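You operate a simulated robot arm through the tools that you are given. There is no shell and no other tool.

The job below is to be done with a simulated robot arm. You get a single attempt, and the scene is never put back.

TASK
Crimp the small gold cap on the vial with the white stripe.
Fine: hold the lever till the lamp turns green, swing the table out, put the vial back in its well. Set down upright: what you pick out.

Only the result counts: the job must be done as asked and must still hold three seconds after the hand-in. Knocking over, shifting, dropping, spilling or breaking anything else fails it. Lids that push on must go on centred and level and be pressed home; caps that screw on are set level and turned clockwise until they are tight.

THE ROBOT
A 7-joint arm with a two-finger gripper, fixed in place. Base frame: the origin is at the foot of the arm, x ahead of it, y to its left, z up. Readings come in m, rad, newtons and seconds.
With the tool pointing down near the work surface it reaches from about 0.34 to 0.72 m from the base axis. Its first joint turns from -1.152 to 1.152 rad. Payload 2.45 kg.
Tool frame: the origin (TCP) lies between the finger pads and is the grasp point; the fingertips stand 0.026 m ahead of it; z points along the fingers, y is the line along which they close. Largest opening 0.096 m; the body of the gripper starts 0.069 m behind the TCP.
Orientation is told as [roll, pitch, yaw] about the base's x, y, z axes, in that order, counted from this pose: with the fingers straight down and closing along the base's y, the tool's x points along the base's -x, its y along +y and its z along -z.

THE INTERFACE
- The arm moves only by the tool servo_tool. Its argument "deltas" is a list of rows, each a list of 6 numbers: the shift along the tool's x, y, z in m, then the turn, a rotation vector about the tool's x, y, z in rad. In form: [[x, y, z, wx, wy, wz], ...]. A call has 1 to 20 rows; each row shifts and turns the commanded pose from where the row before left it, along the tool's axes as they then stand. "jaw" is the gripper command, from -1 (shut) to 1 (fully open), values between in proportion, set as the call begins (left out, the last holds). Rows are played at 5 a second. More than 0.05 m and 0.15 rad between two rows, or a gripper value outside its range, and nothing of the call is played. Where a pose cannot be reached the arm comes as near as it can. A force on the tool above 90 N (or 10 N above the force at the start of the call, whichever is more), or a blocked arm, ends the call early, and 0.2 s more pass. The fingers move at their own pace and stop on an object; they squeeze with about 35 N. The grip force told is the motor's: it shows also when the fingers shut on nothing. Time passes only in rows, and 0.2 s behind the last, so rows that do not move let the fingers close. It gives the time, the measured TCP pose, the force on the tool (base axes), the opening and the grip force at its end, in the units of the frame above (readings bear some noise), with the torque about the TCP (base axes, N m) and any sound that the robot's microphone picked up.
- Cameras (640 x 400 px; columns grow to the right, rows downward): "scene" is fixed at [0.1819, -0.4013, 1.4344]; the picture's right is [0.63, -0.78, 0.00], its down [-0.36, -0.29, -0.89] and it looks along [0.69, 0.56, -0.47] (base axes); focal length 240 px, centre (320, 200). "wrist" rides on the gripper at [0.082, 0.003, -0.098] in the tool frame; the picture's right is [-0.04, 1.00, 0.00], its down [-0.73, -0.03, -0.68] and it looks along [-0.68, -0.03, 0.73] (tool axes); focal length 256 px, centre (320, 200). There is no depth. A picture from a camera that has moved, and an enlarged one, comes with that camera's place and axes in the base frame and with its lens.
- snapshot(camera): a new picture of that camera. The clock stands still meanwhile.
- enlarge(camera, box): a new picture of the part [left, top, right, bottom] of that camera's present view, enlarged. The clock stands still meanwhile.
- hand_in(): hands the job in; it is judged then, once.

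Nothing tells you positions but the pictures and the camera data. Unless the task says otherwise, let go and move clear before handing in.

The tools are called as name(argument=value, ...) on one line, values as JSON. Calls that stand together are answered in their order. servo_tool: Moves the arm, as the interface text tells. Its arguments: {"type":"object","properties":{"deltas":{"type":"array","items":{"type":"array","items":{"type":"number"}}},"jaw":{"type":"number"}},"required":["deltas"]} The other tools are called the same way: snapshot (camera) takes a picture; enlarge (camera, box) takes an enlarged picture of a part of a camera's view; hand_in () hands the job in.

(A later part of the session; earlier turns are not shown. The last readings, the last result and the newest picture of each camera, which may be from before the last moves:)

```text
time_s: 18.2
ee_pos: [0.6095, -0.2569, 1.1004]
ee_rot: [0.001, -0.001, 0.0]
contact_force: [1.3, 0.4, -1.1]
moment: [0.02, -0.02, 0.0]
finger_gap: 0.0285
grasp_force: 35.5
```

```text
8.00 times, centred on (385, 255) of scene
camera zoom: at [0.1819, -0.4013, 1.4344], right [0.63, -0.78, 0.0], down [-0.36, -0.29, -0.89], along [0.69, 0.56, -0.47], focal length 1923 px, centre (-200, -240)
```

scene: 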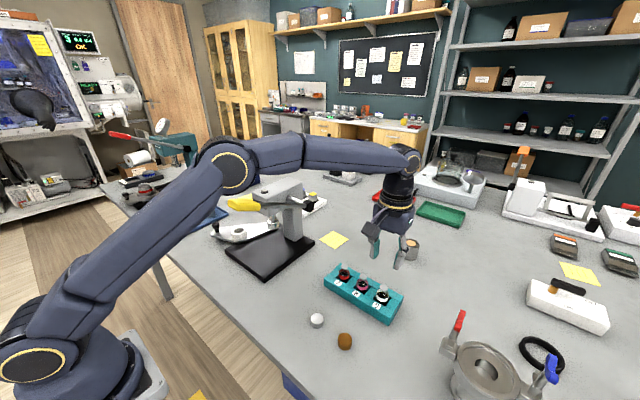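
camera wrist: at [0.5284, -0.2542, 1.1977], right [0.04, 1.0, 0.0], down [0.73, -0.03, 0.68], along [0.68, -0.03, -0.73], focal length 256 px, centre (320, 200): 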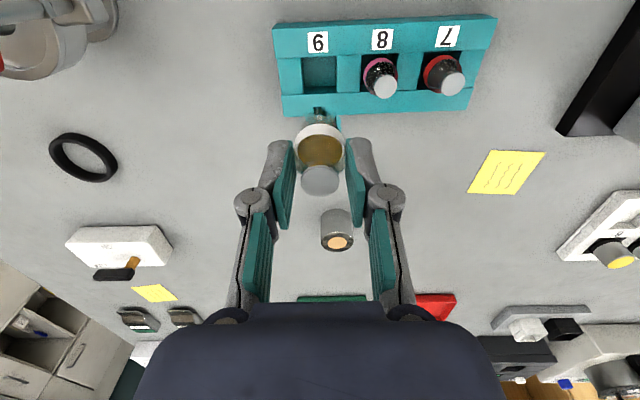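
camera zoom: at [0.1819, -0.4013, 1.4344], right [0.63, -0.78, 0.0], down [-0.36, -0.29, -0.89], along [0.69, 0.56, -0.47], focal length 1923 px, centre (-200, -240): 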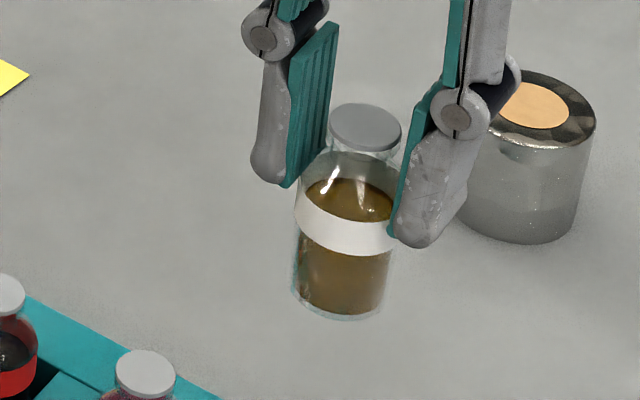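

The vial is about 63 mm tall, with its bottom about 66 mm below the TCP. I'll carry it high over the lever to the nest side.

servo_tool(deltas=[[0.03, 0, -0.037, 0, 0, 0], [0.03, 0, -0.037, 0, 0, 0], [0.03, 0, -0.037, 0, 0, 0], [0.03, 0, -0.037, 0, 0, 0], [0.03, 0, -0.037, 0, 0, 0], [0.03, 0, -0.037, 0, 0, 0], [0.03, 0, -0.015, 0, 0, 0], [0, 0, 0, 0, 0, 0]])

snapshot(camera="wrist")

snapshot(camera="scene")

```text
time_s: 20.0
ee_pos: [0.4004, -0.2574, 1.3369]
ee_rot: [-0.001, 0.0, -0.001]
contact_force: [-0.8, 0.0, -1.2]
moment: [-0.01, 0.01, -0.01]
finger_gap: 0.0284
grasp_force: 34.8
```

```text
taken
camera wrist: at [0.3176, -0.2539, 1.4343], right [0.04, 1.0, 0.0], down [0.73, -0.03, 0.68], along [0.68, -0.03, -0.73], focal length 256 px, centre (320, 200)
```

wrist: 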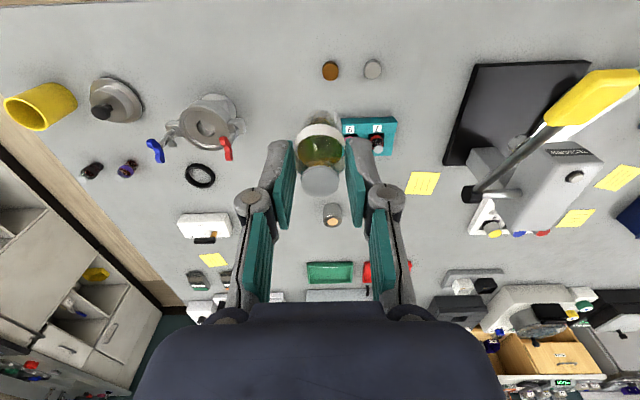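

```text
taken
```

scene: 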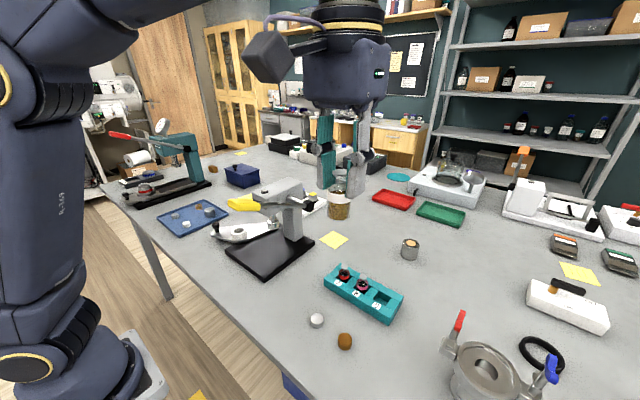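

I'm holding the vial at z ≈ 1.337 and the lever handle tops out around 1.22. I'll cross to y ≈ 0.246.

servo_tool(deltas=[[0, 0.03, 0, 0, 0, 0], [0, 0.043, 0, 0, 0, 0], [0, 0.043, 0, 0, 0, 0], [0, 0.043, 0, 0, 0, 0], [0, 0.043, 0, 0, 0, 0], [0, 0.043, 0, 0, 0, 0], [0, 0.043, 0, 0, 0, 0], [0, 0.043, 0, 0, 0, 0], [0, 0.043, 0, 0, 0, 0], [0, 0.043, 0, 0, 0, 0], [0, 0.043, 0, 0, 0, 0], [0, 0.043, 0, 0, 0, 0], [0, 0, 0, 0, 0, 0], [0, 0, 0, 0, 0, 0]])

servo_tool(deltas=[[-0.015, 0, 0.035, 0, 0, 0], [-0.02, 0, 0.04, 0, 0, 0], [-0.02, 0, 0.04, 0, 0, 0], [-0.02, 0, 0.04, 0, 0, 0], [-0.025, 0, 0.04, 0, 0, 0], [-0.025, 0, 0.03, 0, 0, 0], [-0.015, 0, 0.02, 0, 0, 0], [0, 0, 0, 0, 0, 0], [0, 0, 0, 0, 0, 0]])

snapshot(camera="wrist")

snapshot(camera="scene")

```text
time_s: 23.0
ee_pos: [0.4023, 0.2482, 1.3355]
ee_rot: [0.0, 0.001, 0.0]
contact_force: [0.2, 0.3, -0.4]
moment: [0.01, -0.02, 0.04]
finger_gap: 0.0283
grasp_force: 35.3
```

```text
time_s: 25.0
ee_pos: [0.5412, 0.2467, 1.0916]
ee_rot: [-0.002, 0.0, -0.002]
contact_force: [-0.1, -0.2, -0.2]
moment: [0.0, 0.0, 0.03]
finger_gap: 0.0283
grasp_force: 34.8
```

```text
taken
camera wrist: at [0.4587, 0.2492, 1.1893], right [0.04, 1.0, 0.0], down [0.73, -0.03, 0.68], along [0.68, -0.03, -0.73], focal length 256 px, centre (320, 200)
```

wrist: 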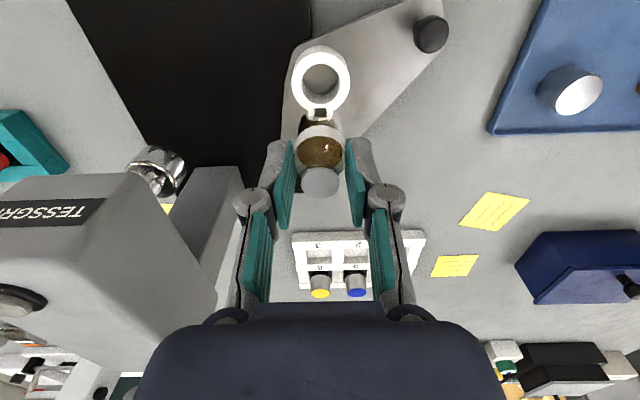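

```text
taken
```

scene: 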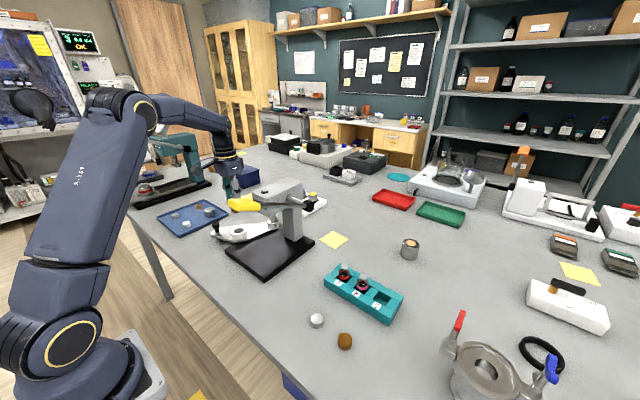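

The vial is above the nest and the ring is visible just behind it. I'll zoom in to refine the alignment.

enlarge(camera="wrist", box=[260, 30, 380, 130])

enlarge(camera="wrist", box=[260, 100, 380, 210])

enlarge(camera="scene", box=[200, 160, 310, 250])

```text
4.00 times, centred on (320, 80) of wrist
camera zoom: at [0.4587, 0.2492, 1.1893], right [0.04, 1.0, 0.0], down [0.73, -0.03, 0.68], along [0.68, -0.03, -0.73], focal length 1024 px, centre (320, 680)
```

zoom: 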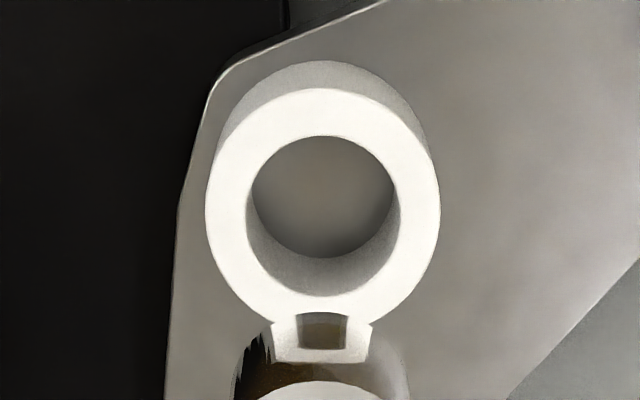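

```text
3.64 times, centred on (320, 155) of wrist
camera zoom: at [0.4587, 0.2492, 1.1893], right [0.04, 1.0, 0.0], down [0.73, -0.03, 0.68], along [0.68, -0.03, -0.73], focal length 931 px, centre (320, 364)
```

zoom: 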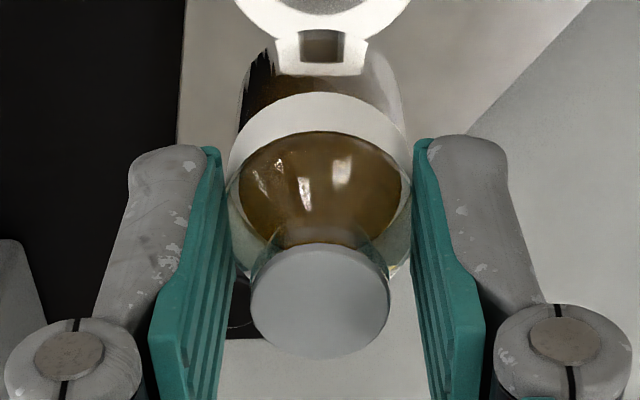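

```text
4.44 times, centred on (255, 205) of scene
camera zoom: at [0.1819, -0.4013, 1.4344], right [0.63, -0.78, 0.0], down [-0.36, -0.29, -0.89], along [0.69, 0.56, -0.47], focal length 1069 px, centre (609, 178)
```

zoom: 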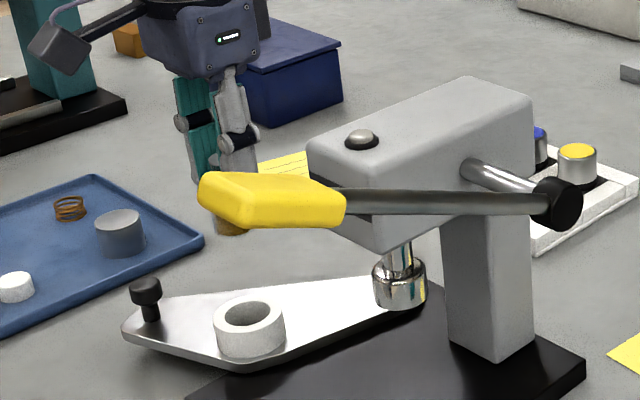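

From combining views, the nest centre is at about (0.5365, 0.246) with its rim at z ≈ 0.957. I'll shift there and lower until the vial bottom is about 10 mm above the rim.

servo_tool(deltas=[[0.0042, -0.0005, 0, 0, 0, 0], [0, 0, 0.03, 0, 0, 0], [0, 0, 0.027, 0, 0, 0], [0, 0, 0, 0, 0, 0]])

enlarge(camera="wrist", box=[240, 60, 400, 210])

enlarge(camera="scene", box=[210, 170, 290, 250])

```text
time_s: 26.0
ee_pos: [0.5363, 0.2441, 1.0353]
ee_rot: [0.0, 0.001, 0.002]
contact_force: [0.2, -0.1, -0.1]
moment: [-0.02, -0.01, -0.02]
finger_gap: 0.0283
grasp_force: 34.7
```

```text
2.67 times, centred on (320, 135) of wrist
camera zoom: at [0.4551, 0.2485, 1.1322], right [0.04, 1.0, 0.0], down [0.73, -0.03, 0.68], along [0.68, -0.03, -0.73], focal length 683 px, centre (320, 373)
```

zoom: 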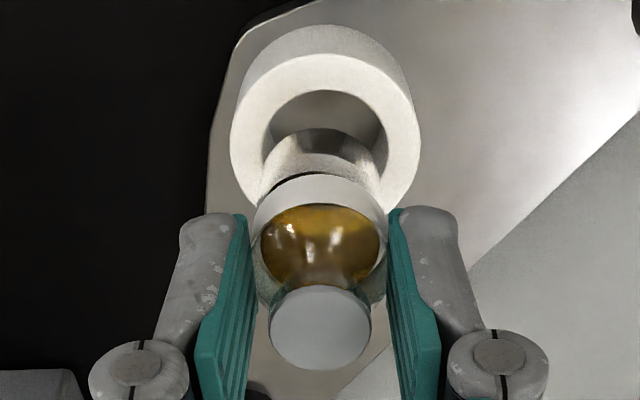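

```text
5.00 times, centred on (250, 210) of scene
camera zoom: at [0.1819, -0.4013, 1.4344], right [0.63, -0.78, 0.0], down [-0.36, -0.29, -0.89], along [0.69, 0.56, -0.47], focal length 1202 px, centre (670, 150)
```

zoom: 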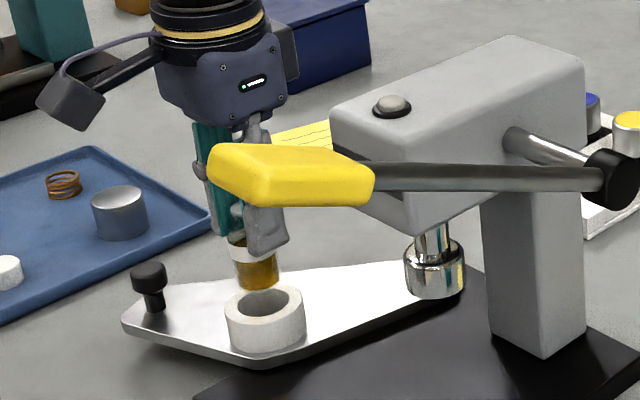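

The wrist and scene views disagree slightly on the vial-to-ring alignment. I'll zoom in closely to settle it before inserting.

enlarge(camera="scene", box=[245, 210, 277, 244])

enlarge(camera="wrist", box=[280, 60, 360, 160])

```text
11.76 times, centred on (261, 227) of scene
camera zoom: at [0.1819, -0.4013, 1.4344], right [0.63, -0.78, 0.0], down [-0.36, -0.29, -0.89], along [0.69, 0.56, -0.47], focal length 2829 px, centre (1014, -118)
```

zoom: 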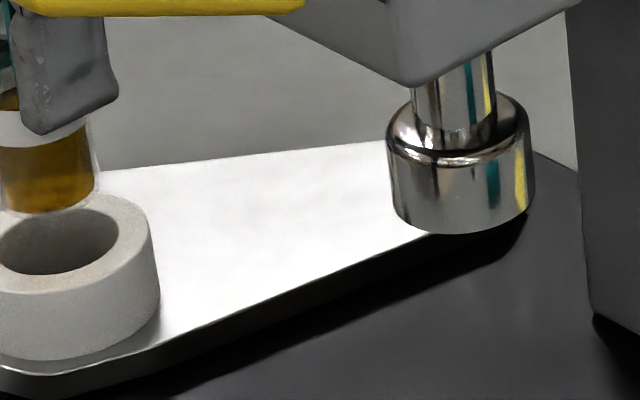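

```text
4.00 times, centred on (320, 110) of wrist
camera zoom: at [0.4551, 0.2485, 1.1322], right [0.04, 1.0, 0.0], down [0.73, -0.03, 0.68], along [0.68, -0.03, -0.73], focal length 1024 px, centre (320, 560)
```

zoom: 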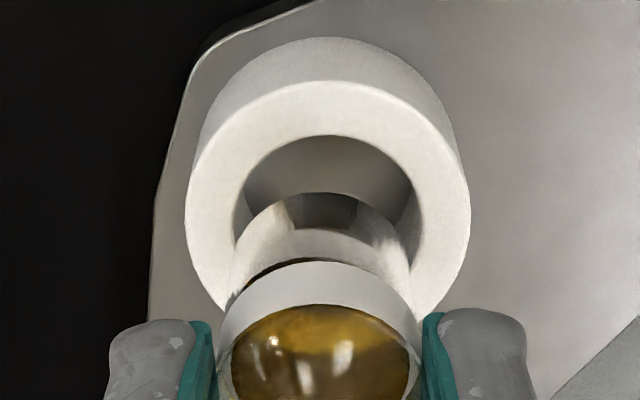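

enlarge(camera="scene", box=[232, 214, 264, 246])

```text
12.50 times, centred on (248, 230) of scene
camera zoom: at [0.1819, -0.4013, 1.4344], right [0.63, -0.78, 0.0], down [-0.36, -0.29, -0.89], along [0.69, 0.56, -0.47], focal length 3005 px, centre (1220, -175)
```

zoom: 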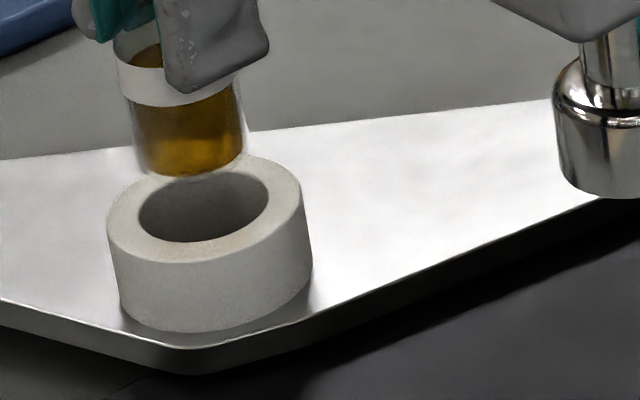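

The vial is about 1 mm short of centre in both x and y, against a clearance of about 2.3 mm. I'll correct that and lower just past the rim, watching the force.

servo_tool(deltas=[[-0.0012, 0.0013, 0, 0, 0, 0], [0, 0, 0, 0, 0, 0], [0, 0, 0.006, 0, 0, 0], [0, 0, 0.006, 0, 0, 0], [0, 0, 0.005, 0, 0, 0], [0, 0, 0, 0, 0, 0]])

enlarge(camera="scene", box=[232, 214, 264, 246])

enlarge(camera="wrist", box=[260, 60, 380, 160])

```text
time_s: 27.4
ee_pos: [0.5368, 0.2484, 1.0184]
ee_rot: [0.001, 0.0, 0.0]
contact_force: [-0.8, 0.1, 0.2]
moment: [0.0, 0.03, -0.02]
finger_gap: 0.0282
grasp_force: 35.3
```

```text
12.50 times, centred on (248, 230) of scene
camera zoom: at [0.1819, -0.4013, 1.4344], right [0.63, -0.78, 0.0], down [-0.36, -0.29, -0.89], along [0.69, 0.56, -0.47], focal length 3005 px, centre (1220, -175)
```

zoom: 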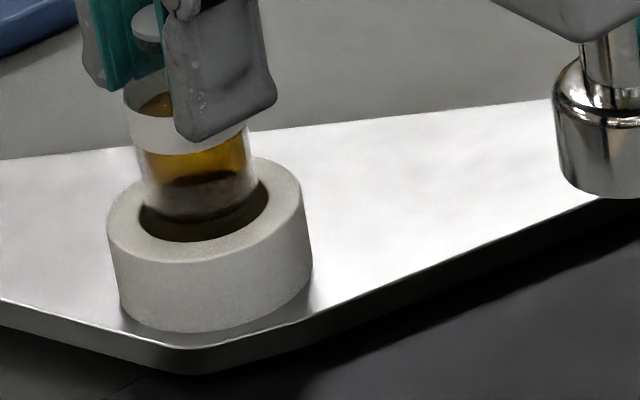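

```text
4.00 times, centred on (320, 110) of wrist
camera zoom: at [0.4563, 0.2505, 1.1155], right [0.04, 1.0, 0.0], down [0.73, -0.03, 0.68], along [0.68, -0.03, -0.73], focal length 1024 px, centre (320, 560)
```

zoom: 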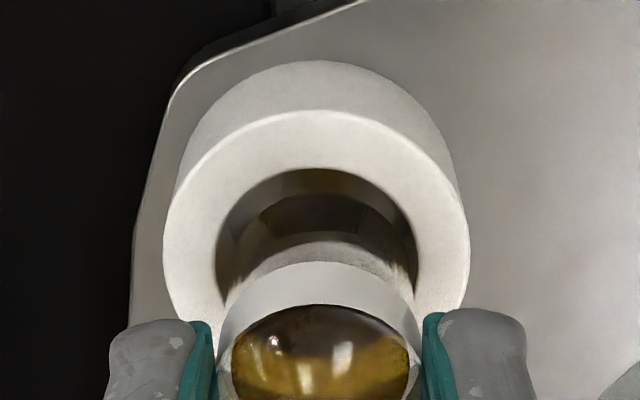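

The vial bottom is at the bore mouth and well aligned, with no force. I'll nudge 1 mm in x and keep lowering in small steps.

servo_tool(deltas=[[-0.001, -0.0004, 0.003, 0, 0, 0], [0, 0, 0.003, 0, 0, 0], [0, 0, 0.003, 0, 0, 0], [0, 0, 0, 0, 0, 0]])

enlarge(camera="scene", box=[232, 214, 264, 246])

```text
time_s: 28.4
ee_pos: [0.5388, 0.2465, 1.0089]
ee_rot: [0.001, -0.001, 0.0]
contact_force: [-0.8, 0.0, 0.1]
moment: [-0.02, 0.01, 0.03]
finger_gap: 0.0285
grasp_force: 35.1
```

```text
12.50 times, centred on (248, 230) of scene
camera zoom: at [0.1819, -0.4013, 1.4344], right [0.63, -0.78, 0.0], down [-0.36, -0.29, -0.89], along [0.69, 0.56, -0.47], focal length 3005 px, centre (1220, -175)
```

zoom: 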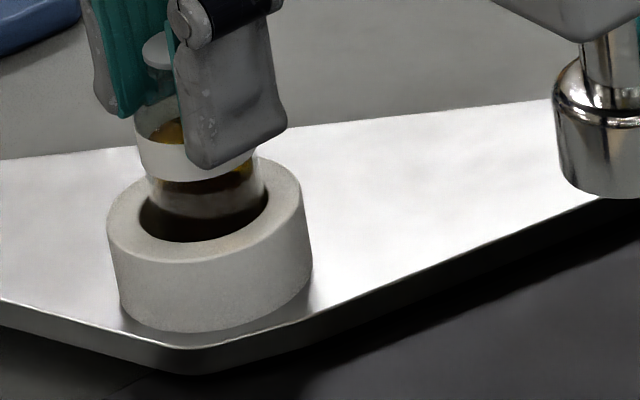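

The vial is inside the bore and centred. I'll keep going to the floor of the nest in small steps, checking the force.

servo_tool(deltas=[[0.0004, 0, 0.002, 0, 0, 0], [0, 0, 0.002, 0, 0, 0], [0, 0, 0.002, 0, 0, 0], [0, 0, 0, 0, 0, 0]])

servo_tool(deltas=[[0, 0, 0.002, 0, 0, 0], [0, 0, 0, 0, 0, 0]])

servo_tool(deltas=[[0, 0, 0.002, 0, 0, 0], [0, 0, 0, 0, 0, 0]])

enlarge(camera="scene", box=[232, 214, 264, 246])

```text
time_s: 29.4
ee_pos: [0.5379, 0.2467, 1.0036]
ee_rot: [0.0, 0.001, 0.001]
contact_force: [0.1, -0.2, -0.3]
moment: [0.02, 0.0, 0.0]
finger_gap: 0.0284
grasp_force: 35.3
```

```text
time_s: 30.0
ee_pos: [0.538, 0.246, 1.0001]
ee_rot: [0.0, -0.001, -0.001]
contact_force: [0.0, -0.1, -0.4]
moment: [0.04, 0.0, 0.02]
finger_gap: 0.0283
grasp_force: 35.7
```

```text
time_s: 30.6
ee_pos: [0.5381, 0.2465, 0.9988]
ee_rot: [0.0, 0.0, 0.0]
contact_force: [0.3, 0.2, -0.3]
moment: [0.0, 0.0, 0.01]
finger_gap: 0.0287
grasp_force: 34.8
```

```text
12.50 times, centred on (248, 230) of scene
camera zoom: at [0.1819, -0.4013, 1.4344], right [0.63, -0.78, 0.0], down [-0.36, -0.29, -0.89], along [0.69, 0.56, -0.47], focal length 3005 px, centre (1220, -175)
```

zoom: 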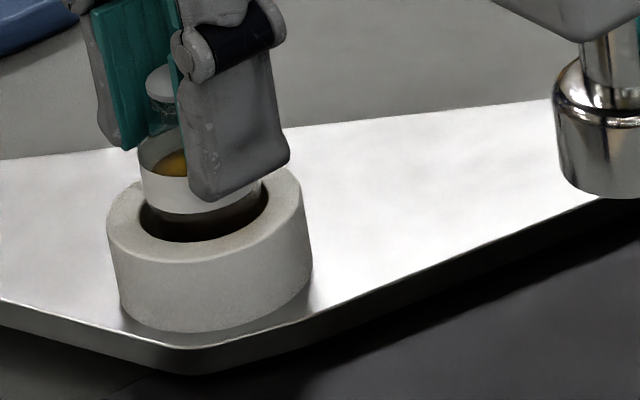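

No contact yet. I'm continuing downward in small steps.

servo_tool(deltas=[[0, 0, 0.002, 0, 0, 0], [0, 0, 0, 0, 0, 0]])

servo_tool(deltas=[[0, 0, 0.002, 0, 0, 0], [0, 0, 0, 0, 0, 0]])

servo_tool(deltas=[[0, 0, 0.0015, 0, 0, 0], [0, 0, 0, 0, 0, 0]])

```text
time_s: 31.2
ee_pos: [0.5381, 0.2465, 0.996]
ee_rot: [0.001, 0.003, 0.001]
contact_force: [-0.2, 0.7, 0.6]
moment: [0.0, -0.04, 0.03]
finger_gap: 0.0284
grasp_force: 34.7
```

```text
time_s: 31.8
ee_pos: [0.5383, 0.2468, 0.9941]
ee_rot: [0.001, -0.002, 0.001]
contact_force: [0.2, 0.3, -0.7]
moment: [0.03, 0.01, -0.01]
finger_gap: 0.0283
grasp_force: 35.1
```

```text
time_s: 32.4
ee_pos: [0.5382, 0.2461, 0.9927]
ee_rot: [0.0, 0.0, 0.0]
contact_force: [0.9, -1.6, 2.8]
moment: [-0.04, 0.0, -0.03]
finger_gap: 0.0283
grasp_force: 35.4
```

A light 2.8 N contact shows the vial has bottomed out. I'll open the fingers partway and check.

servo_tool(deltas=[[0, 0, 0, 0, 0, 0], [0, 0, 0, 0, 0, 0], [0, 0, 0, 0, 0, 0]], jaw=-0.06)

enlarge(camera="scene", box=[232, 214, 264, 246])

enlarge(camera="wrist", box=[240, 80, 400, 220])

```text
time_s: 33.2
ee_pos: [0.5381, 0.2461, 0.9933]
ee_rot: [0.001, -0.001, 0.0]
contact_force: [0.4, 0.4, 0.0]
moment: [-0.02, -0.01, -0.01]
finger_gap: 0.0452
grasp_force: 0.3
```

```text
12.50 times, centred on (248, 230) of scene
camera zoom: at [0.1819, -0.4013, 1.4344], right [0.63, -0.78, 0.0], down [-0.36, -0.29, -0.89], along [0.69, 0.56, -0.47], focal length 3005 px, centre (1220, -175)
```

zoom: 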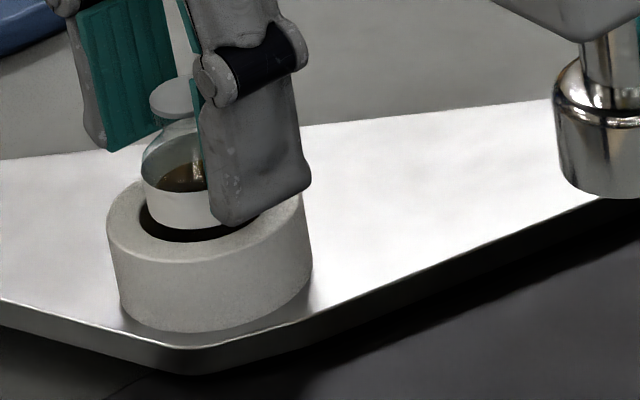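

```text
2.86 times, centred on (320, 150) of wrist
camera zoom: at [0.4568, 0.2499, 1.091], right [0.04, 1.0, 0.0], down [0.73, -0.03, 0.68], along [0.68, -0.03, -0.73], focal length 731 px, centre (320, 343)
```

zoom: 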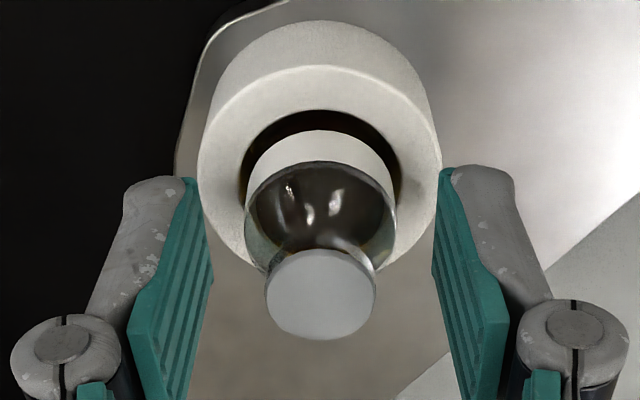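

The vial stands upright in the nest. I'm going straight up, then back over the lever to the gold cap.

servo_tool(deltas=[[0, 0, -0.02, 0, 0, 0], [0, 0, -0.035, 0, 0, 0], [0, 0, -0.045, 0, 0, 0], [0.02, 0, -0.045, 0, 0, 0], [0.02, 0, -0.045, 0, 0, 0], [0.02, 0, -0.045, 0, 0, 0], [0.03, 0, -0.039, 0, 0, 0], [0.03, 0, -0.039, 0, 0, 0], [0.02, 0, -0.03, 0, 0, 0], [0, 0, 0, 0, 0, 0]], jaw=0.1)

servo_tool(deltas=[[0, -0.0445, 0, 0, 0, 0], [0, -0.0445, 0, 0, 0, 0], [0, -0.0445, 0, 0, 0, 0], [0, -0.0445, 0, 0, 0, 0], [0, -0.0445, 0, 0, 0, 0], [0, -0.0445, 0, 0, 0, 0], [0, -0.0445, 0, 0, 0, 0], [0, -0.0445, 0, 0, 0, 0], [0, -0.0445, 0, 0, 0, 0], [0, -0.0445, 0, 0, 0, 0], [0, -0.0415, 0, 0, 0, 0], [0, 0, 0, 0, 0, 0], [0, 0, 0, 0, 0, 0]])

servo_tool(deltas=[[-0.01, 0, 0.045, 0, 0, 0], [-0.01, 0, 0.045, 0, 0, 0], [-0.015, 0, 0.045, 0, 0, 0], [-0.015, 0, 0.045, 0, 0, 0], [-0.01, 0, 0.045, 0, 0, 0], [-0.01, 0, 0.045, 0, 0, 0], [0, 0, 0.03, 0, 0, 0], [0, 0, 0, 0, 0, 0], [0, 0, 0, 0, 0, 0]])

snapshot(camera="wrist")

enlarge(camera="scene", box=[290, 260, 400, 370])

```text
time_s: 35.4
ee_pos: [0.3974, 0.2461, 1.3362]
ee_rot: [0.001, -0.001, 0.001]
contact_force: [0.3, -0.2, 0.6]
moment: [0.0, 0.01, 0.02]
finger_gap: 0.0529
grasp_force: 0.2
```

```text
time_s: 38.2
ee_pos: [0.3978, -0.2409, 1.3361]
ee_rot: [0.0, -0.001, 0.0]
contact_force: [-0.1, -0.8, -0.5]
moment: [-0.01, -0.02, 0.01]
finger_gap: 0.0529
grasp_force: 0.0
```

```text
time_s: 40.2
ee_pos: [0.4674, -0.2408, 1.0364]
ee_rot: [0.001, 0.002, 0.0]
contact_force: [-0.5, -0.3, -0.3]
moment: [0.01, -0.01, 0.0]
finger_gap: 0.0527
grasp_force: 0.0
```

```text
taken
camera wrist: at [0.3863, -0.2379, 1.1343], right [0.04, 1.0, 0.0], down [0.73, -0.03, 0.68], along [0.68, -0.03, -0.73], focal length 256 px, centre (320, 200)
```

wrist: 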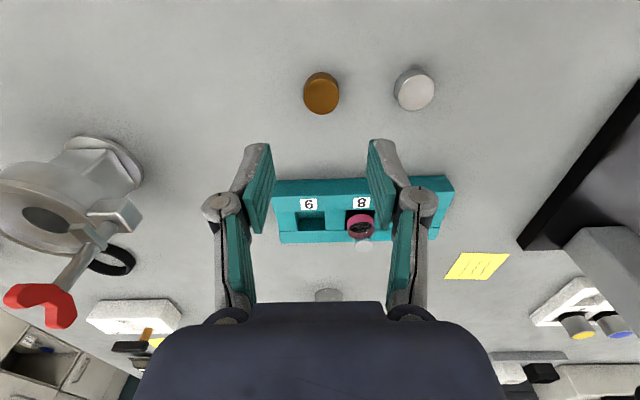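

```text
3.64 times, centred on (345, 315) of scene
camera zoom: at [0.1819, -0.4013, 1.4344], right [0.63, -0.78, 0.0], down [-0.36, -0.29, -0.89], along [0.69, 0.56, -0.47], focal length 874 px, centre (229, -218)
```

zoom: 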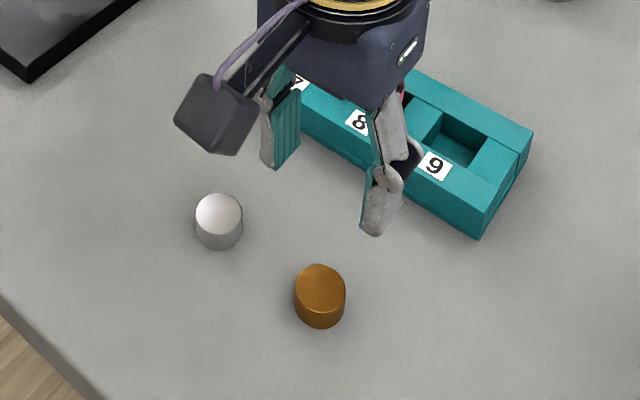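

The gold cap is directly below. I'll measure its top height and centre.

enlarge(camera="wrist", box=[280, 55, 360, 135])

enlarge(camera="scene", box=[325, 325, 365, 365])

```text
5.00 times, centred on (320, 95) of wrist
camera zoom: at [0.3863, -0.2379, 1.1343], right [0.04, 1.0, 0.0], down [0.73, -0.03, 0.68], along [0.68, -0.03, -0.73], focal length 1280 px, centre (320, 725)
```

zoom: 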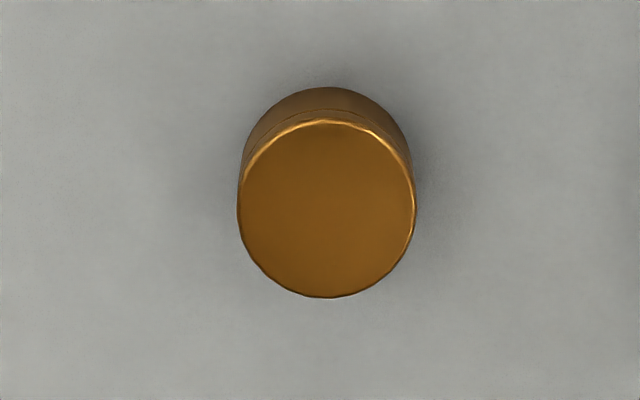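

```text
10.00 times, centred on (345, 345) of scene
camera zoom: at [0.1819, -0.4013, 1.4344], right [0.63, -0.78, 0.0], down [-0.36, -0.29, -0.89], along [0.69, 0.56, -0.47], focal length 2404 px, centre (70, -1250)
```

zoom: 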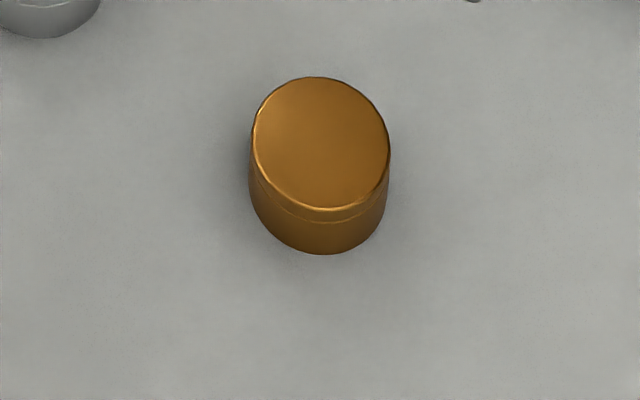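

The cap centre is at about (0.469, -0.2405), its top is near z ≈ 0.92 and it's about 15 mm tall. I'll go down partway and remeasure.

servo_tool(deltas=[[-0.001, 0, 0.03, 0, 0, 0], [0, 0, 0.03, 0, 0, 0], [0, 0, 0, 0, 0, 0], [0, 0, 0, 0, 0, 0]])

enlarge(camera="wrist", box=[240, 70, 400, 220])

enlarge(camera="scene", box=[310, 310, 380, 370])

```text
time_s: 41.2
ee_pos: [0.4688, -0.24, 0.9776]
ee_rot: [-0.001, 0.001, -0.001]
contact_force: [-0.5, -0.2, 0.5]
moment: [0.01, 0.02, -0.03]
finger_gap: 0.0528
grasp_force: 0.0
```

```text
2.67 times, centred on (320, 145) of wrist
camera zoom: at [0.3876, -0.238, 1.0743], right [0.04, 1.0, 0.0], down [0.73, -0.03, 0.68], along [0.68, -0.03, -0.73], focal length 683 px, centre (320, 347)
```

zoom: 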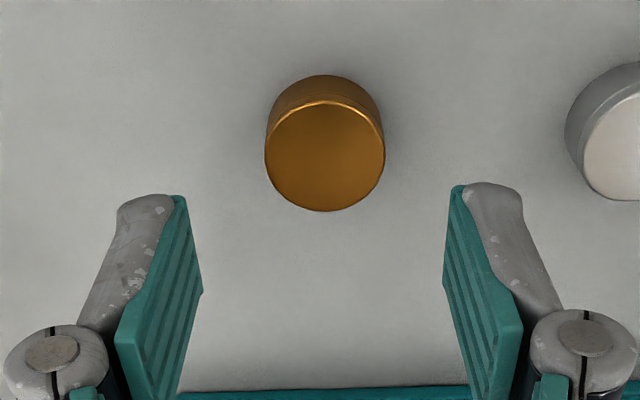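

```text
6.67 times, centred on (345, 340) of scene
camera zoom: at [0.1819, -0.4013, 1.4344], right [0.63, -0.78, 0.0], down [-0.36, -0.29, -0.89], along [0.69, 0.56, -0.47], focal length 1603 px, centre (153, -733)
```

zoom: 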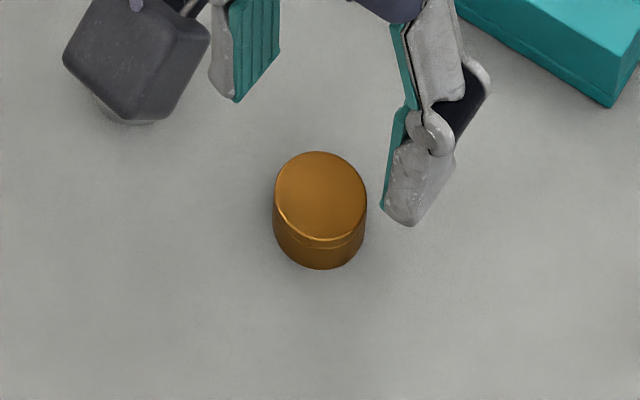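

The new views put the cap top nearer z ≈ 0.910. I'll go down a bit more and re-check the position against the fingertips.

servo_tool(deltas=[[-0.001, -0.0005, 0.02, 0, 0, 0], [0, 0, 0.014, 0, 0, 0], [0, 0, 0, 0, 0, 0], [0, 0, 0, 0, 0, 0]])

enlarge(camera="wrist", box=[240, 90, 400, 220])

enlarge(camera="scene", box=[320, 320, 370, 365])

```text
time_s: 42.2
ee_pos: [0.4682, -0.2412, 0.943]
ee_rot: [-0.001, 0.001, -0.001]
contact_force: [-0.8, -0.7, -0.3]
moment: [-0.01, 0.01, -0.03]
finger_gap: 0.0529
grasp_force: 0.0
```

```text
3.08 times, centred on (320, 155) of wrist
camera zoom: at [0.3884, -0.238, 1.0404], right [0.04, 1.0, 0.0], down [0.73, -0.03, 0.68], along [0.68, -0.03, -0.73], focal length 788 px, centre (320, 338)
```

zoom: 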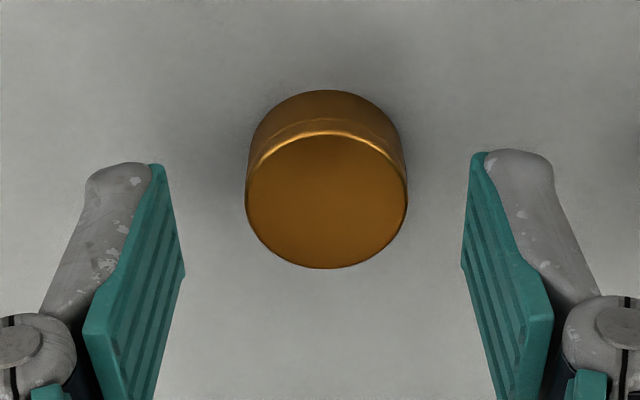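

```text
8.89 times, centred on (345, 342) of scene
camera zoom: at [0.1819, -0.4013, 1.4344], right [0.63, -0.78, 0.0], down [-0.36, -0.29, -0.89], along [0.69, 0.56, -0.47], focal length 2137 px, centre (98, -1067)
```

zoom: 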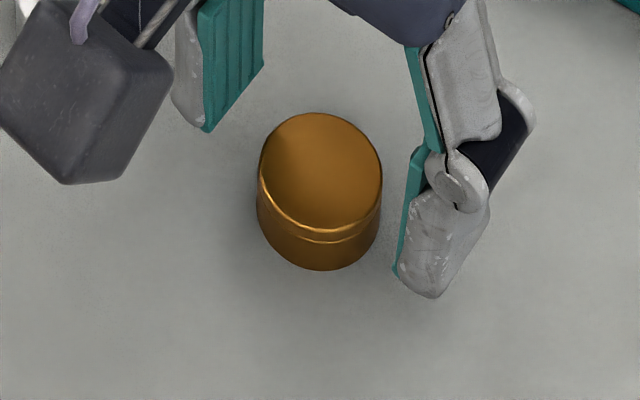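

The cap top is at about z ≈ 0.912 and its centre at about (0.471, -0.2405). I'll shift 3 mm forward, drop 12 mm so the tips sit mid-cap, and close.

servo_tool(deltas=[[-0.003, 0.0007, 0, 0, 0, 0], [0, 0, 0.006, 0, 0, 0], [0, 0, 0.006, 0, 0, 0], [0, 0, 0, 0, 0, 0]])

enlarge(camera="scene", box=[320, 320, 370, 365])

enlarge(camera="wrist", box=[240, 90, 400, 220])

```text
time_s: 43.2
ee_pos: [0.4727, -0.241, 0.9301]
ee_rot: [0.0, 0.0, 0.001]
contact_force: [0.3, 0.4, 0.1]
moment: [0.0, -0.03, 0.02]
finger_gap: 0.0531
grasp_force: 0.0
```

```text
8.89 times, centred on (345, 342) of scene
camera zoom: at [0.1819, -0.4013, 1.4344], right [0.63, -0.78, 0.0], down [-0.36, -0.29, -0.89], along [0.69, 0.56, -0.47], focal length 2137 px, centre (98, -1067)
```

zoom: 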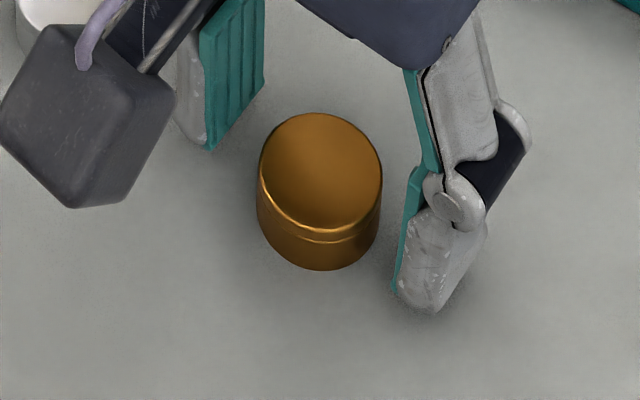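

```text
3.08 times, centred on (320, 155) of wrist
camera zoom: at [0.3914, -0.2367, 1.0281], right [0.04, 1.0, 0.0], down [0.73, -0.03, 0.68], along [0.68, -0.03, -0.73], focal length 788 px, centre (320, 338)
```

zoom: 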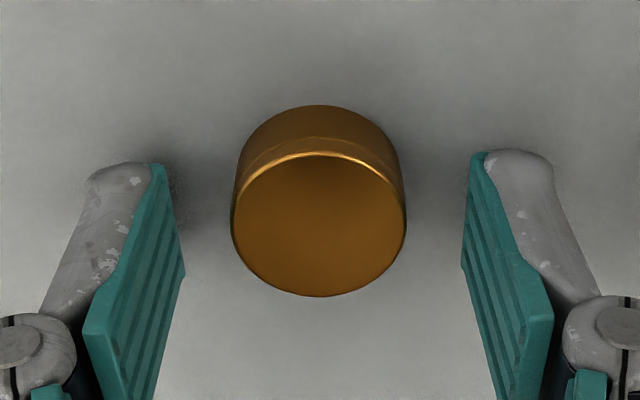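

The fingers are level with the cap and centred on it. I'm closing now.

servo_tool(deltas=[[0, 0, 0, 0, 0, 0], [0, 0, 0, 0, 0, 0], [0, 0, 0, 0, 0, 0], [0, 0, 0, 0, 0, 0]], jaw=-1)

enlarge(camera="wrist", box=[240, 90, 400, 220])

```text
time_s: 44.2
ee_pos: [0.4726, -0.2403, 0.9311]
ee_rot: [0.0, 0.0, 0.0]
contact_force: [0.1, 0.2, 1.3]
moment: [0.01, 0.01, 0.0]
finger_gap: 0.029
grasp_force: 35.1
```

```text
3.08 times, centred on (320, 155) of wrist
camera zoom: at [0.3915, -0.2367, 1.0283], right [0.04, 1.0, 0.0], down [0.73, -0.03, 0.68], along [0.68, -0.03, -0.73], focal length 788 px, centre (320, 338)
```

zoom: 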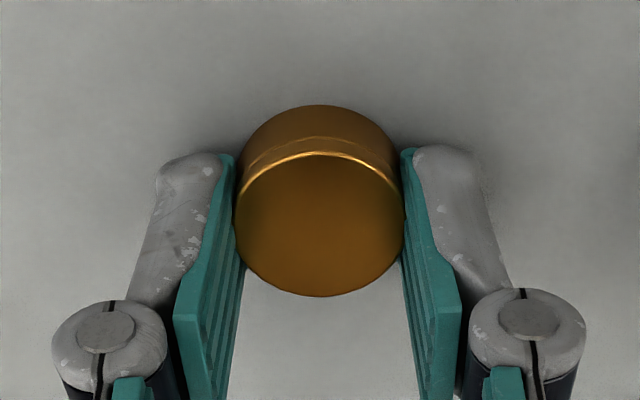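

The cap is gripped with a gap of 29.0 mm, and it sits about 5 mm behind the TCP in x. I'll lift it slowly and check that it hangs level.

servo_tool(deltas=[[0, 0, -0.006, 0, 0, 0], [0, 0, -0.015, 0, 0, 0], [0, 0, -0.03, 0, 0, 0], [0, 0, -0.04, 0, 0, 0], [0, 0, -0.03, 0, 0, 0], [0, 0, 0, 0, 0, 0]])

enlarge(camera="wrist", box=[240, 90, 400, 220])

enlarge(camera="scene", box=[300, 260, 380, 350])

```text
time_s: 45.6
ee_pos: [0.4734, -0.2403, 1.0522]
ee_rot: [0.0, 0.0, 0.001]
contact_force: [0.6, -0.6, 0.1]
moment: [0.0, 0.0, -0.01]
finger_gap: 0.029
grasp_force: 35.3
```

```text
3.08 times, centred on (320, 155) of wrist
camera zoom: at [0.3918, -0.2367, 1.1494], right [0.04, 1.0, 0.0], down [0.73, -0.03, 0.68], along [0.68, -0.03, -0.73], focal length 788 px, centre (320, 338)
```

zoom: 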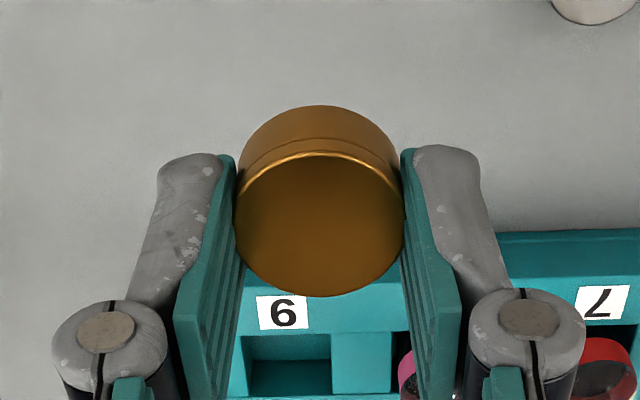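

```text
4.44 times, centred on (340, 305) of scene
camera zoom: at [0.1819, -0.4013, 1.4344], right [0.63, -0.78, 0.0], down [-0.36, -0.29, -0.89], along [0.69, 0.56, -0.47], focal length 1069 px, centre (231, -267)
```

zoom: 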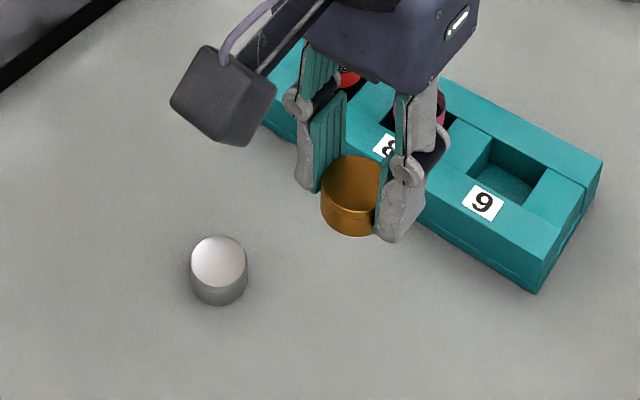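

The cap is held level. I'm carrying it high over the lever to above the vial in the nest.

servo_tool(deltas=[[0.01, 0, -0.045, 0, 0, 0], [0.01, 0, -0.045, 0, 0, 0], [0.015, 0, -0.045, 0, 0, 0], [0.015, 0, -0.045, 0, 0, 0], [0.013, 0, -0.045, 0, 0, 0], [0.01, 0, -0.045, 0, 0, 0], [0, 0, -0.013, 0, 0, 0], [0, 0, 0, 0, 0, 0]])

servo_tool(deltas=[[0, 0.0445, 0, 0, 0, 0], [0, 0.0445, 0, 0, 0, 0], [0, 0.0445, 0, 0, 0, 0], [0, 0.0445, 0, 0, 0, 0], [0, 0.0445, 0, 0, 0, 0], [0, 0.0445, 0, 0, 0, 0], [0, 0.0445, 0, 0, 0, 0], [0, 0.0445, 0, 0, 0, 0], [0, 0.0445, 0, 0, 0, 0], [0, 0.0445, 0, 0, 0, 0], [0, 0.0415, 0, 0, 0, 0], [0, 0, 0, 0, 0, 0], [0, 0, 0, 0, 0, 0]])

servo_tool(deltas=[[-0.015, 0, 0.035, 0, 0, 0], [-0.02, 0, 0.04, 0, 0, 0], [-0.02, 0, 0.04, 0, 0, 0], [-0.02, 0, 0.04, 0, 0, 0], [-0.025, 0, 0.04, 0, 0, 0], [-0.025, 0, 0.03, 0, 0, 0], [-0.015, 0, 0.02, 0, 0, 0], [0, 0, 0.015, 0, 0, 0], [0, 0, 0, 0, 0, 0], [0, 0, 0, 0, 0, 0]])

snapshot(camera="wrist")

enlarge(camera="scene", box=[225, 180, 275, 240])

```text
time_s: 47.4
ee_pos: [0.4007, -0.2401, 1.335]
ee_rot: [-0.002, 0.0, 0.0]
contact_force: [-0.6, 0.1, 0.0]
moment: [0.0, -0.02, 0.0]
finger_gap: 0.0289
grasp_force: 35.6
```

```text
time_s: 50.2
ee_pos: [0.3986, 0.2466, 1.3336]
ee_rot: [-0.001, 0.0, 0.0]
contact_force: [-1.4, -1.1, -0.5]
moment: [-0.01, 0.02, 0.02]
finger_gap: 0.0289
grasp_force: 34.9
```

```text
time_s: 52.4
ee_pos: [0.5396, 0.2481, 1.0752]
ee_rot: [-0.001, 0.0, -0.001]
contact_force: [0.3, 0.1, 0.5]
moment: [0.0, -0.01, 0.01]
finger_gap: 0.0288
grasp_force: 34.5
```

```text
taken
camera wrist: at [0.4593, 0.25, 1.1723], right [0.04, 1.0, 0.0], down [0.73, -0.03, 0.68], along [0.68, -0.03, -0.73], focal length 256 px, centre (320, 200)
```

wrist: 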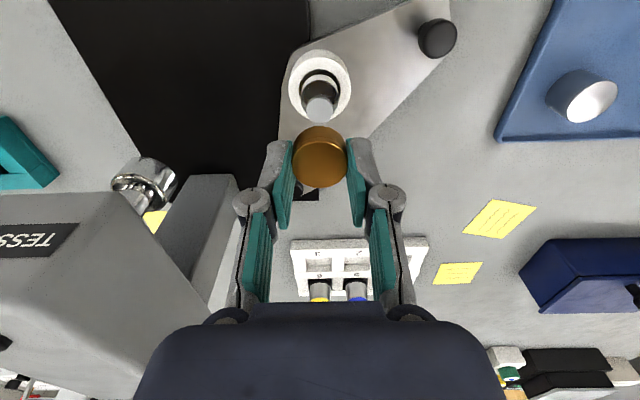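

```text
6.67 times, centred on (250, 210) of scene
camera zoom: at [0.1819, -0.4013, 1.4344], right [0.63, -0.78, 0.0], down [-0.36, -0.29, -0.89], along [0.69, 0.56, -0.47], focal length 1603 px, centre (787, 133)
```

zoom: 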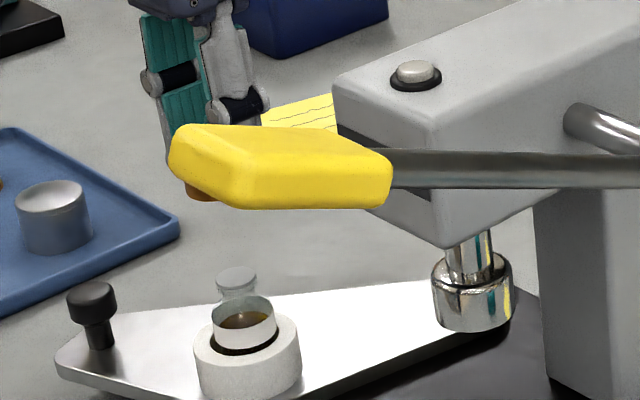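

The vial stands in the nest with the cap above it. I'll zoom in to compute the offset between the two.

enlarge(camera="wrist", box=[270, 40, 370, 140])

enlarge(camera="wrist", box=[270, 110, 370, 210])

```text
4.00 times, centred on (320, 90) of wrist
camera zoom: at [0.4593, 0.25, 1.1723], right [0.04, 1.0, 0.0], down [0.73, -0.03, 0.68], along [0.68, -0.03, -0.73], focal length 1024 px, centre (320, 640)
```

zoom: 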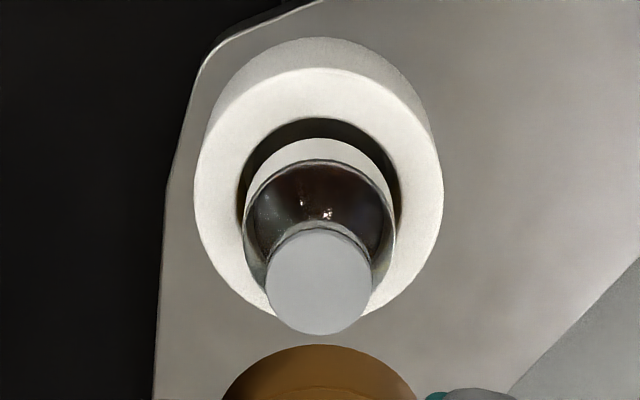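

```text
4.00 times, centred on (320, 160) of wrist
camera zoom: at [0.4593, 0.25, 1.1723], right [0.04, 1.0, 0.0], down [0.73, -0.03, 0.68], along [0.68, -0.03, -0.73], focal length 1024 px, centre (320, 360)
```

zoom: 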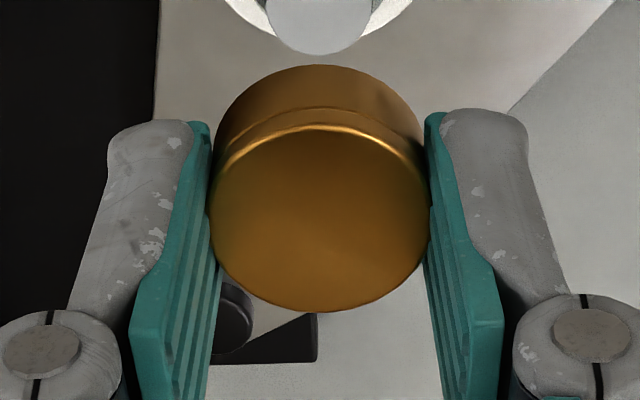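

The vial top is at about (0.537, 0.2463, 0.993), and the cap sits about 3.5 mm behind the TCP. I'll align and lower to about 6 mm above the stopper.

servo_tool(deltas=[[-0.001, -0.0012, 0, 0, 0, 0], [0, 0, 0.025, 0, 0, 0], [0, 0, 0.022, 0, 0, 0], [0, 0, 0, 0, 0, 0], [0, 0, 0, 0, 0, 0]])

enlarge(camera="wrist", box=[260, 70, 380, 190])

enlarge(camera="scene", box=[228, 200, 268, 240])

```text
time_s: 53.6
ee_pos: [0.5404, 0.2455, 1.0276]
ee_rot: [-0.001, 0.001, 0.001]
contact_force: [0.1, -0.6, -0.4]
moment: [0.02, 0.01, 0.0]
finger_gap: 0.0288
grasp_force: 35.3
```

```text
3.33 times, centred on (320, 130) of wrist
camera zoom: at [0.46, 0.2484, 1.1252], right [0.04, 1.0, 0.0], down [0.73, -0.03, 0.68], along [0.68, -0.03, -0.73], focal length 853 px, centre (320, 433)
```

zoom: 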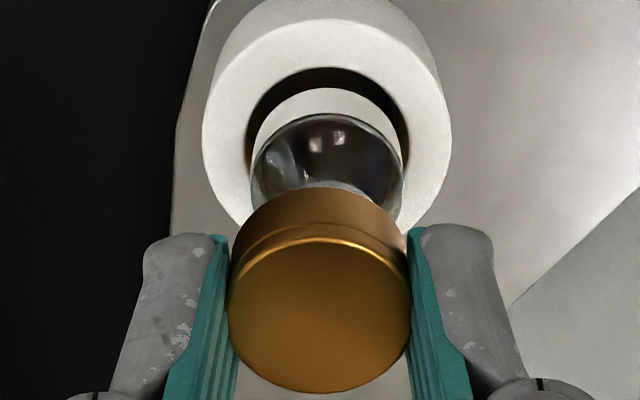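

```text
10.00 times, centred on (248, 220) of scene
camera zoom: at [0.1819, -0.4013, 1.4344], right [0.63, -0.78, 0.0], down [-0.36, -0.29, -0.89], along [0.69, 0.56, -0.47], focal length 2404 px, centre (1040, 0)
```

zoom: 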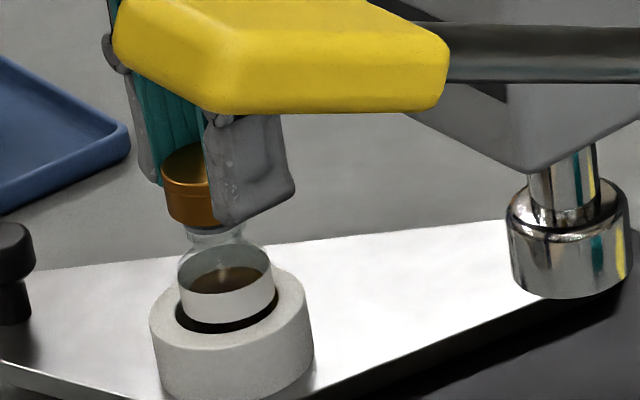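

The cap and vial axes agree to within about 2 mm. I'll correct by +1.5 mm in x and +1.2 mm in y, then lower gently over the stopper.

servo_tool(deltas=[[-0.0015, 0.0012, 0, 0, 0, 0], [0, 0, 0, 0, 0, 0], [0, 0, 0.004, 0, 0, 0], [0, 0, 0.004, 0, 0, 0], [0, 0, 0, 0, 0, 0]])

enlarge(camera="wrist", box=[260, 70, 380, 190])

enlarge(camera="scene", box=[232, 210, 260, 238])

```text
time_s: 54.8
ee_pos: [0.542, 0.2469, 1.0194]
ee_rot: [0.0, -0.001, -0.001]
contact_force: [0.2, 0.1, -0.7]
moment: [0.0, 0.01, -0.01]
finger_gap: 0.0287
grasp_force: 34.9
```

```text
3.33 times, centred on (320, 130) of wrist
camera zoom: at [0.4612, 0.2499, 1.1172], right [0.04, 1.0, 0.0], down [0.73, -0.03, 0.68], along [0.68, -0.03, -0.73], focal length 853 px, centre (320, 433)
```

zoom: 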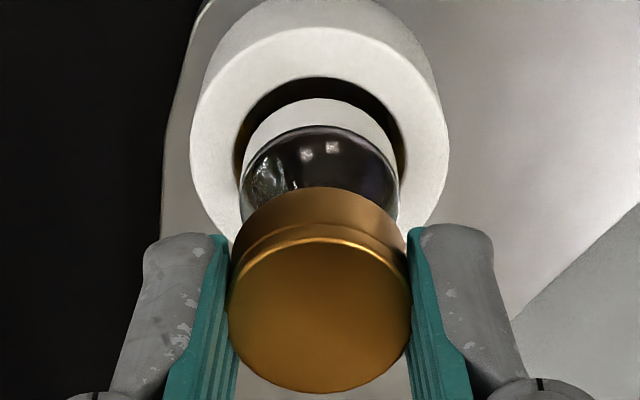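

```text
14.29 times, centred on (246, 224) of scene
camera zoom: at [0.1819, -0.4013, 1.4344], right [0.63, -0.78, 0.0], down [-0.36, -0.29, -0.89], along [0.69, 0.56, -0.47], focal length 3435 px, centre (1377, -143)
```

zoom: 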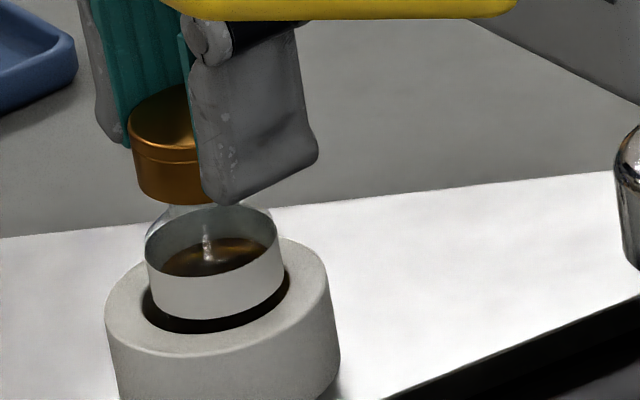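

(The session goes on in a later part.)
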